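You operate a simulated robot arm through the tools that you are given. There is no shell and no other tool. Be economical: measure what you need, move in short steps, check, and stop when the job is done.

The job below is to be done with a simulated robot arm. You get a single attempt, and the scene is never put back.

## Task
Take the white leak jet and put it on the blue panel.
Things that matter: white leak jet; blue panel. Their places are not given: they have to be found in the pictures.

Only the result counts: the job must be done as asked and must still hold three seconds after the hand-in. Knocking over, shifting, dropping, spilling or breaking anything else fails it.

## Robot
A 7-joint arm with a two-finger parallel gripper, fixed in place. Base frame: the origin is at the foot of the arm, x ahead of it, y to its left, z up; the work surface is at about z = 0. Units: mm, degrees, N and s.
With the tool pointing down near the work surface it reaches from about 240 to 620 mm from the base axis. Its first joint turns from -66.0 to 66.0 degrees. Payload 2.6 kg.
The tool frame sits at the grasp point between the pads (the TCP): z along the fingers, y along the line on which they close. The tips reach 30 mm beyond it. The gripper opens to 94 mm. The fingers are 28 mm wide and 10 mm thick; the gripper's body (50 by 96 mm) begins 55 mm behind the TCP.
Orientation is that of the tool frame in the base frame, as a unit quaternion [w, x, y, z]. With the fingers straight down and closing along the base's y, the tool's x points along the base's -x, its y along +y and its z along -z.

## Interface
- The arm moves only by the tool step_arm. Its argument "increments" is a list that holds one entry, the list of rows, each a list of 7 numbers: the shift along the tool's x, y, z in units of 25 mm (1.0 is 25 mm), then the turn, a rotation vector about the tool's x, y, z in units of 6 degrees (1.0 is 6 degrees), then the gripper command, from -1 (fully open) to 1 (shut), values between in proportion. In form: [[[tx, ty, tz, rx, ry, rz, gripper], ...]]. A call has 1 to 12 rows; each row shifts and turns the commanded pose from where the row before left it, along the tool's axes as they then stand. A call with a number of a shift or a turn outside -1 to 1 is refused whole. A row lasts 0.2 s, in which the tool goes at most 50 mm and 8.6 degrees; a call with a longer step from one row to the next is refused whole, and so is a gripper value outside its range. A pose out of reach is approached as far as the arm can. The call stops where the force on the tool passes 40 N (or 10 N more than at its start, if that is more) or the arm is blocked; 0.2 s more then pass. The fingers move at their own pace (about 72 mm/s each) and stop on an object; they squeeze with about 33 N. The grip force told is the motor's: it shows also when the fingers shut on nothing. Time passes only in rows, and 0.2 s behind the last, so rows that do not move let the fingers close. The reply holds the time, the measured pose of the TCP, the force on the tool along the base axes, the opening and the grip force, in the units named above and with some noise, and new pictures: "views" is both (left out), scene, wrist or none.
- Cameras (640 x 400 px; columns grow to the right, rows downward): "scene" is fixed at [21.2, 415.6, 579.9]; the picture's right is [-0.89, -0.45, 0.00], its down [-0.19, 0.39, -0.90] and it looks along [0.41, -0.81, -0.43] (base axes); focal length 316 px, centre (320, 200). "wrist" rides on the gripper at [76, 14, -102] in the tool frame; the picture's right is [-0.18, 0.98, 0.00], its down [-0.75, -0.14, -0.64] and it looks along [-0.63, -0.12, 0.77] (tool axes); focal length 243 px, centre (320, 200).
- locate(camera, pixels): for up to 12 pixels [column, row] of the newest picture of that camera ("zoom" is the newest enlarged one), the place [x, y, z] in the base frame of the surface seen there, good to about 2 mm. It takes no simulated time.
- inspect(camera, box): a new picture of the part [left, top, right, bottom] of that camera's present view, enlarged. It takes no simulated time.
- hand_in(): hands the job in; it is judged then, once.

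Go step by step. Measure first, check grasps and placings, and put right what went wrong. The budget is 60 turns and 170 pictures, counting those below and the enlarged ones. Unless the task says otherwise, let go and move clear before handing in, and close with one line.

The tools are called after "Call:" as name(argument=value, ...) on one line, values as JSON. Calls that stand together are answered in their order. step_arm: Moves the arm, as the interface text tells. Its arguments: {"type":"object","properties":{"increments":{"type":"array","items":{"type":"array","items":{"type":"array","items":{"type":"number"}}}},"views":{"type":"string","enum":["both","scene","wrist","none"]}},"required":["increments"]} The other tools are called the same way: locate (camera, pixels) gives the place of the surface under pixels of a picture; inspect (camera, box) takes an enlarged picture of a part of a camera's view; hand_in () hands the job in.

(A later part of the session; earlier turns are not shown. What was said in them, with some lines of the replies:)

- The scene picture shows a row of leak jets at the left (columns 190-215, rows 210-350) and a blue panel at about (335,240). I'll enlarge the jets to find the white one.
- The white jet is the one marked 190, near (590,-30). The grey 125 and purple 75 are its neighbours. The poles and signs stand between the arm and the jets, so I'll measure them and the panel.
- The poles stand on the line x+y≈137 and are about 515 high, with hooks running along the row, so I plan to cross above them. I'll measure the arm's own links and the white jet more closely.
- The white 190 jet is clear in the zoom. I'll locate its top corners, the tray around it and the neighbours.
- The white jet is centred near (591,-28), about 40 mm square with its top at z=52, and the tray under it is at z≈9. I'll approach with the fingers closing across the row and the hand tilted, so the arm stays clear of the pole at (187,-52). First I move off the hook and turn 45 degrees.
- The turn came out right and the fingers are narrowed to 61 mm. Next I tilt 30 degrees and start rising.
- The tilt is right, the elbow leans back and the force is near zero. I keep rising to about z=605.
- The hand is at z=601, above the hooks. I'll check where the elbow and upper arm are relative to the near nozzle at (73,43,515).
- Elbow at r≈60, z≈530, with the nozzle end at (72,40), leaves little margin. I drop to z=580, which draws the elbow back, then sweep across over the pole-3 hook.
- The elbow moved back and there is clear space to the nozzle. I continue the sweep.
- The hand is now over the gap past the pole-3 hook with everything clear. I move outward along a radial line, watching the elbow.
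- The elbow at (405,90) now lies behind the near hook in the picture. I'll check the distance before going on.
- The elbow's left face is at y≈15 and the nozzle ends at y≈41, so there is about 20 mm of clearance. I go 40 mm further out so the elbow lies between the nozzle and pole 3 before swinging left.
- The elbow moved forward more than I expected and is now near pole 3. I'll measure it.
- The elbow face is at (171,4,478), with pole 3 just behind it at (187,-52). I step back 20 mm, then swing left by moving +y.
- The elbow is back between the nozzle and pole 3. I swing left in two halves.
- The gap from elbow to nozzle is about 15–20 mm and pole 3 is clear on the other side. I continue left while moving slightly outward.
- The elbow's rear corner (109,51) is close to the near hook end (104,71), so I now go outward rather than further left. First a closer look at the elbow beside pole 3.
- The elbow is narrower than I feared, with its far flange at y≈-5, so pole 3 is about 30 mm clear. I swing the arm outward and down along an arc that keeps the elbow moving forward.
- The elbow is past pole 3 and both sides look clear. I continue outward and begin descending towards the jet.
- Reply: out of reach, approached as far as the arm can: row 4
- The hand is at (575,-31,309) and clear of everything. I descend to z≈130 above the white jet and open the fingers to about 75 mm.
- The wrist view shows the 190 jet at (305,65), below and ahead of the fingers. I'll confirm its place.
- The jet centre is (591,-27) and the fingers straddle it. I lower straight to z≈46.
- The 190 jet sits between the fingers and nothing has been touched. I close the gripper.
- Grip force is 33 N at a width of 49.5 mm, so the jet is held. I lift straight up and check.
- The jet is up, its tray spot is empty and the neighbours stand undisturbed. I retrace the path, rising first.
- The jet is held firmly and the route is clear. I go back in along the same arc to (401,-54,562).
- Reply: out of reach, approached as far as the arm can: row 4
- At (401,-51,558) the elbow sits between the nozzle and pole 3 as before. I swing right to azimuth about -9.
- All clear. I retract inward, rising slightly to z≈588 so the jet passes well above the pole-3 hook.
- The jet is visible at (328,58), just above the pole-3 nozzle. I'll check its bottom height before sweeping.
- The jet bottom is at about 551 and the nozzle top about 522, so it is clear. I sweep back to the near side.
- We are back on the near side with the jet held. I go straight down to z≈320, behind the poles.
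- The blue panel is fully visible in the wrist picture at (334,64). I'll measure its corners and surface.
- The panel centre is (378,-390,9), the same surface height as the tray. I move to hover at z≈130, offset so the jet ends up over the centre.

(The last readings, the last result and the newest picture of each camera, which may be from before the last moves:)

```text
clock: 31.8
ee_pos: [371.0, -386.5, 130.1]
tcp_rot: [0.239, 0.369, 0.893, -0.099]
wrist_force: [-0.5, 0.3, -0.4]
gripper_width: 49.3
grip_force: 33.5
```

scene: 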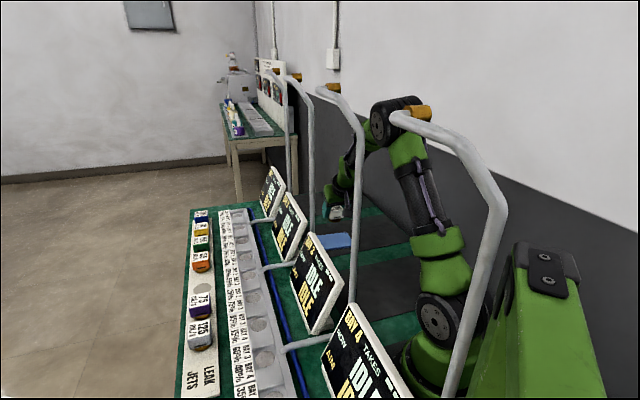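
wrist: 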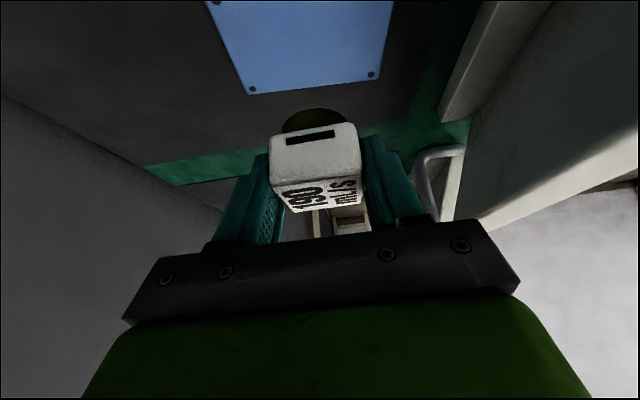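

We are above the panel and everything is clear. I lower to z≈62.

Call:
step_arm(increments=[[[0.34, 0, 0.588, 0, 0, 0, 1], [0.34, 0, 0.588, 0, 0, 0, 1], [0.34, 0, 0.588, 0, 0, 0, 1], [0.34, 0, 0.588, 0, 0, 0, 1], [0, 0, 0, 0, 0, 0, 1]]], views="both")

Call:
inspect(camera="scene", box=[290, 180, 390, 260])

```text
clock: 33.0
ee_pos: [372.7, -384.8, 61.5]
tcp_rot: [0.239, 0.37, 0.893, -0.099]
wrist_force: [-1.1, -0.5, -0.7]
gripper_width: 49.6
grip_force: 33.5
```

scene: 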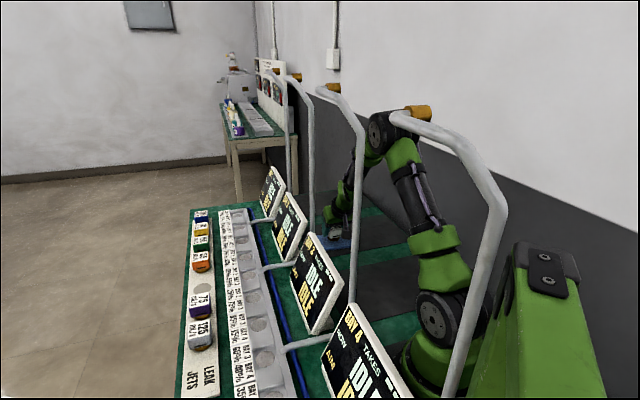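
wrist: 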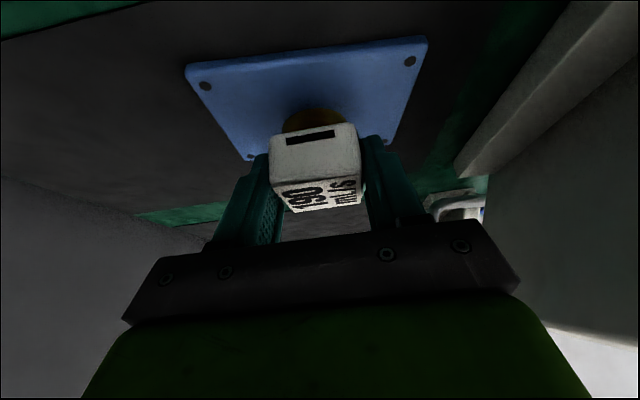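

```text
5.00 times, centred on (340, 220) of scene
```

zoom: 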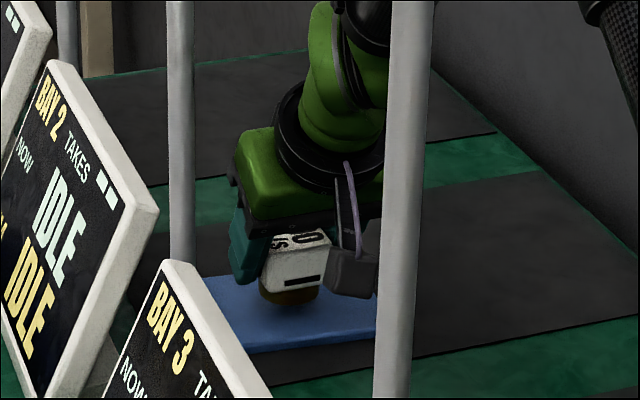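

The jet is upright over the panel with about 13 mm to go. I lower it gently while watching the force.

Call:
step_arm(increments=[[[0.06, 0, 0.104, 0, 0, 0, 1], [0.06, 0, 0.104, 0, 0, 0, 1], [0.06, 0, 0.104, 0, 0, 0, 1], [0.04, 0, 0.07, 0, 0, 0, 1], [0, 0, 0, 0, 0, 0, 1]]], views="both")

Call:
inspect(camera="scene", box=[320, 210, 370, 250])

```text
clock: 34.2
ee_pos: [372.1, -384.9, 50.3]
tcp_rot: [0.239, 0.369, 0.893, -0.099]
wrist_force: [-0.2, -0.2, -0.9]
gripper_width: 49.7
grip_force: 33.3
```

scene: 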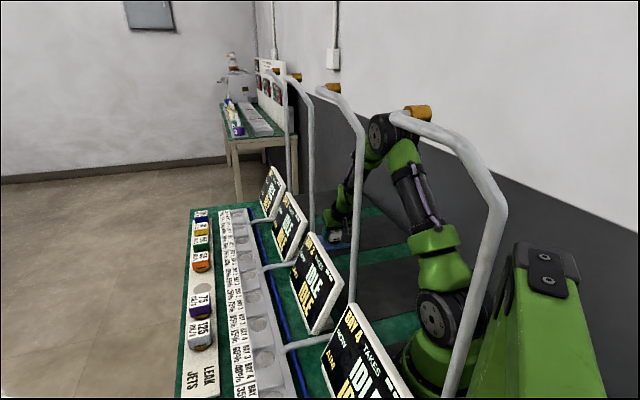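
wrist: 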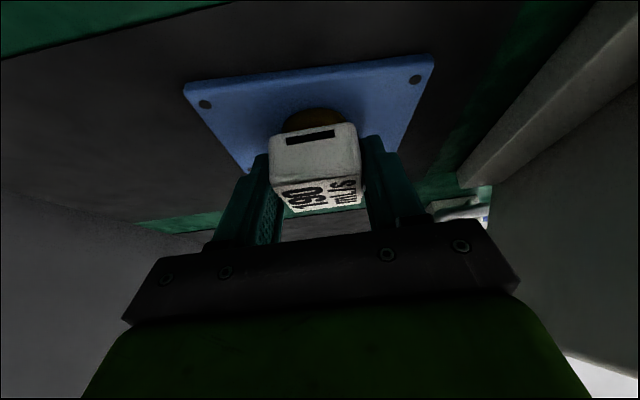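

```text
10.00 times, centred on (345, 230) of scene
```

zoom: 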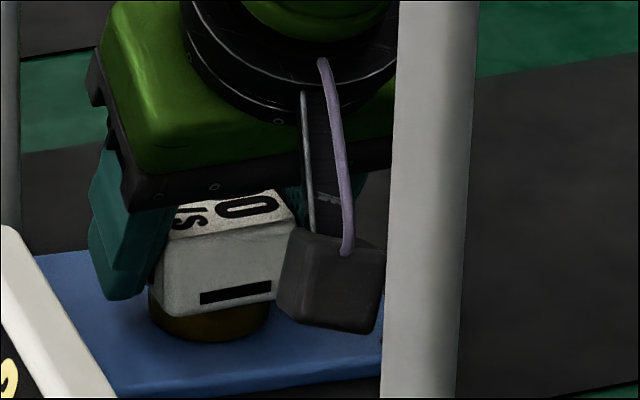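

It is close to the surface with no contact force yet. I lower 3 mm more in 1 mm steps.

Call:
step_arm(increments=[[[0.02, 0, 0.035, 0, 0, 0, 1], [0.02, 0, 0.035, 0, 0, 0, 1], [0.02, 0, 0.035, 0, 0, 0, 1], [0, 0, 0, 0, 0, 0, 1]]], views="none")

```text
clock: 35.2
ee_pos: [373.1, -384.8, 47.9]
tcp_rot: [0.241, 0.369, 0.892, -0.1]
wrist_force: [-1.1, 1.6, 12.6]
gripper_width: 49.3
grip_force: 32.8
```

The upward force is now 12.6 N, so the jet is resting on the panel. I open the fingers gently to about 70 mm.

Call:
step_arm(increments=[[[-0.01, 0, -0.017, 0, 0, 0, 1], [0, 0, 0, 0, 0, 0, -0.15], [0, 0, 0, 0, 0, 0, -0.3], [0, 0, 0, 0, 0, 0, -0.5], [0, 0, 0, 0, 0, 0, -0.5]]], views="both")

```text
clock: 36.4
ee_pos: [373.0, -384.3, 47.5]
tcp_rot: [0.239, 0.369, 0.893, -0.099]
wrist_force: [0.4, -0.1, -0.3]
gripper_width: 70.6
grip_force: 0.1
```

scene: 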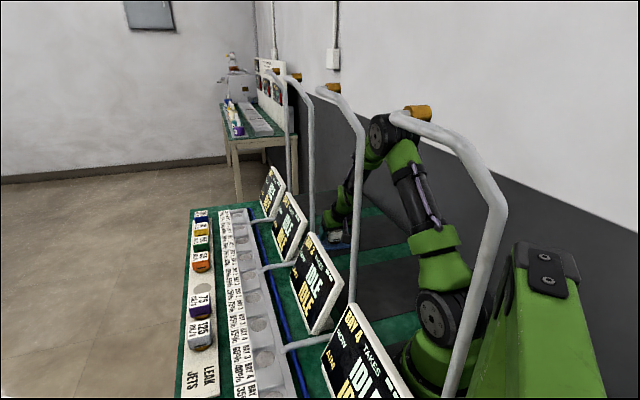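
wrist: 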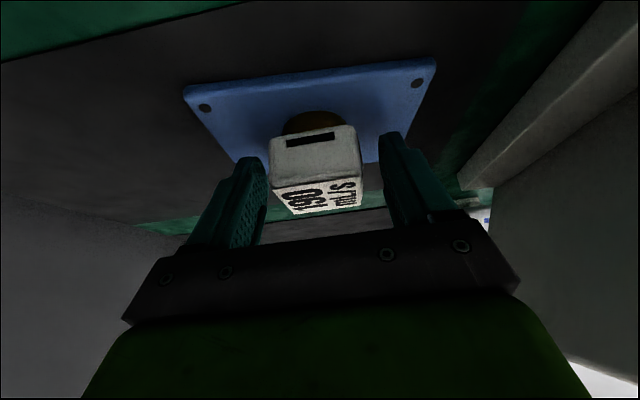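

The fingers are free and the jet stands on the panel. I rise straight up 150 mm.

Call:
step_arm(increments=[[[-0.3, 0, -0.52, 0, 0, 0, -0.5], [-0.5, 0, -0.866, 0, 0, 0, -0.5], [-0.5, 0, -0.866, 0, 0, 0, -0.5], [-0.5, 0, -0.866, 0, 0, 0, -0.5], [-0.5, 0, -0.866, 0, 0, 0, -0.5], [-0.5, 0, -0.866, 0, 0, 0, -0.5], [0, 0, 0, 0, 0, 0, -0.5], [0, 0, 0, 0, 0, 0, -0.5]]], views="both")

Call:
inspect(camera="scene", box=[300, 200, 380, 260])

```text
clock: 38.2
ee_pos: [370.6, -385.5, 187.6]
tcp_rot: [0.239, 0.37, 0.892, -0.099]
wrist_force: [-0.4, 0.0, 0.7]
gripper_width: 70.6
grip_force: 0.0
```

scene: 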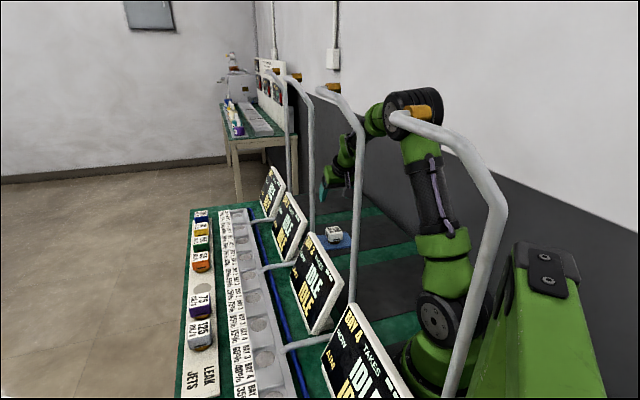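
wrist: 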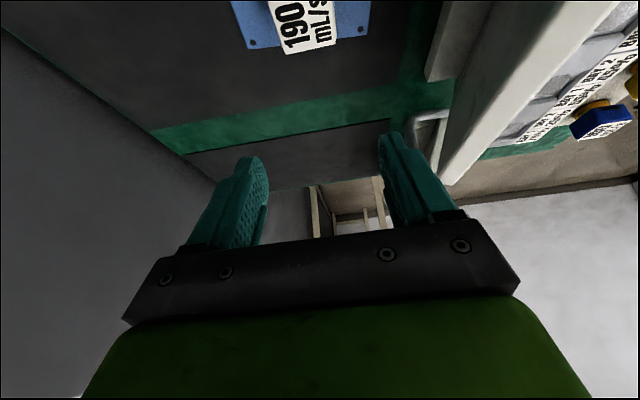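

```text
6.67 times, centred on (340, 230) of scene
```

zoom: 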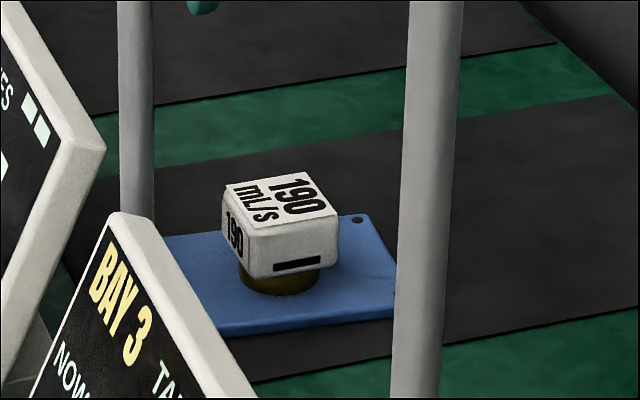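

The white 190 jet stands upright on the blue panel, the gripper is clear, and the other jets are still in place. I'm handing in.

Call:
hand_in()

```text
The job is handed in.
```

I put the white leak jet (marked 190 mL/s) upright on the blue panel, let go, moved the gripper clear, and handed the job in.
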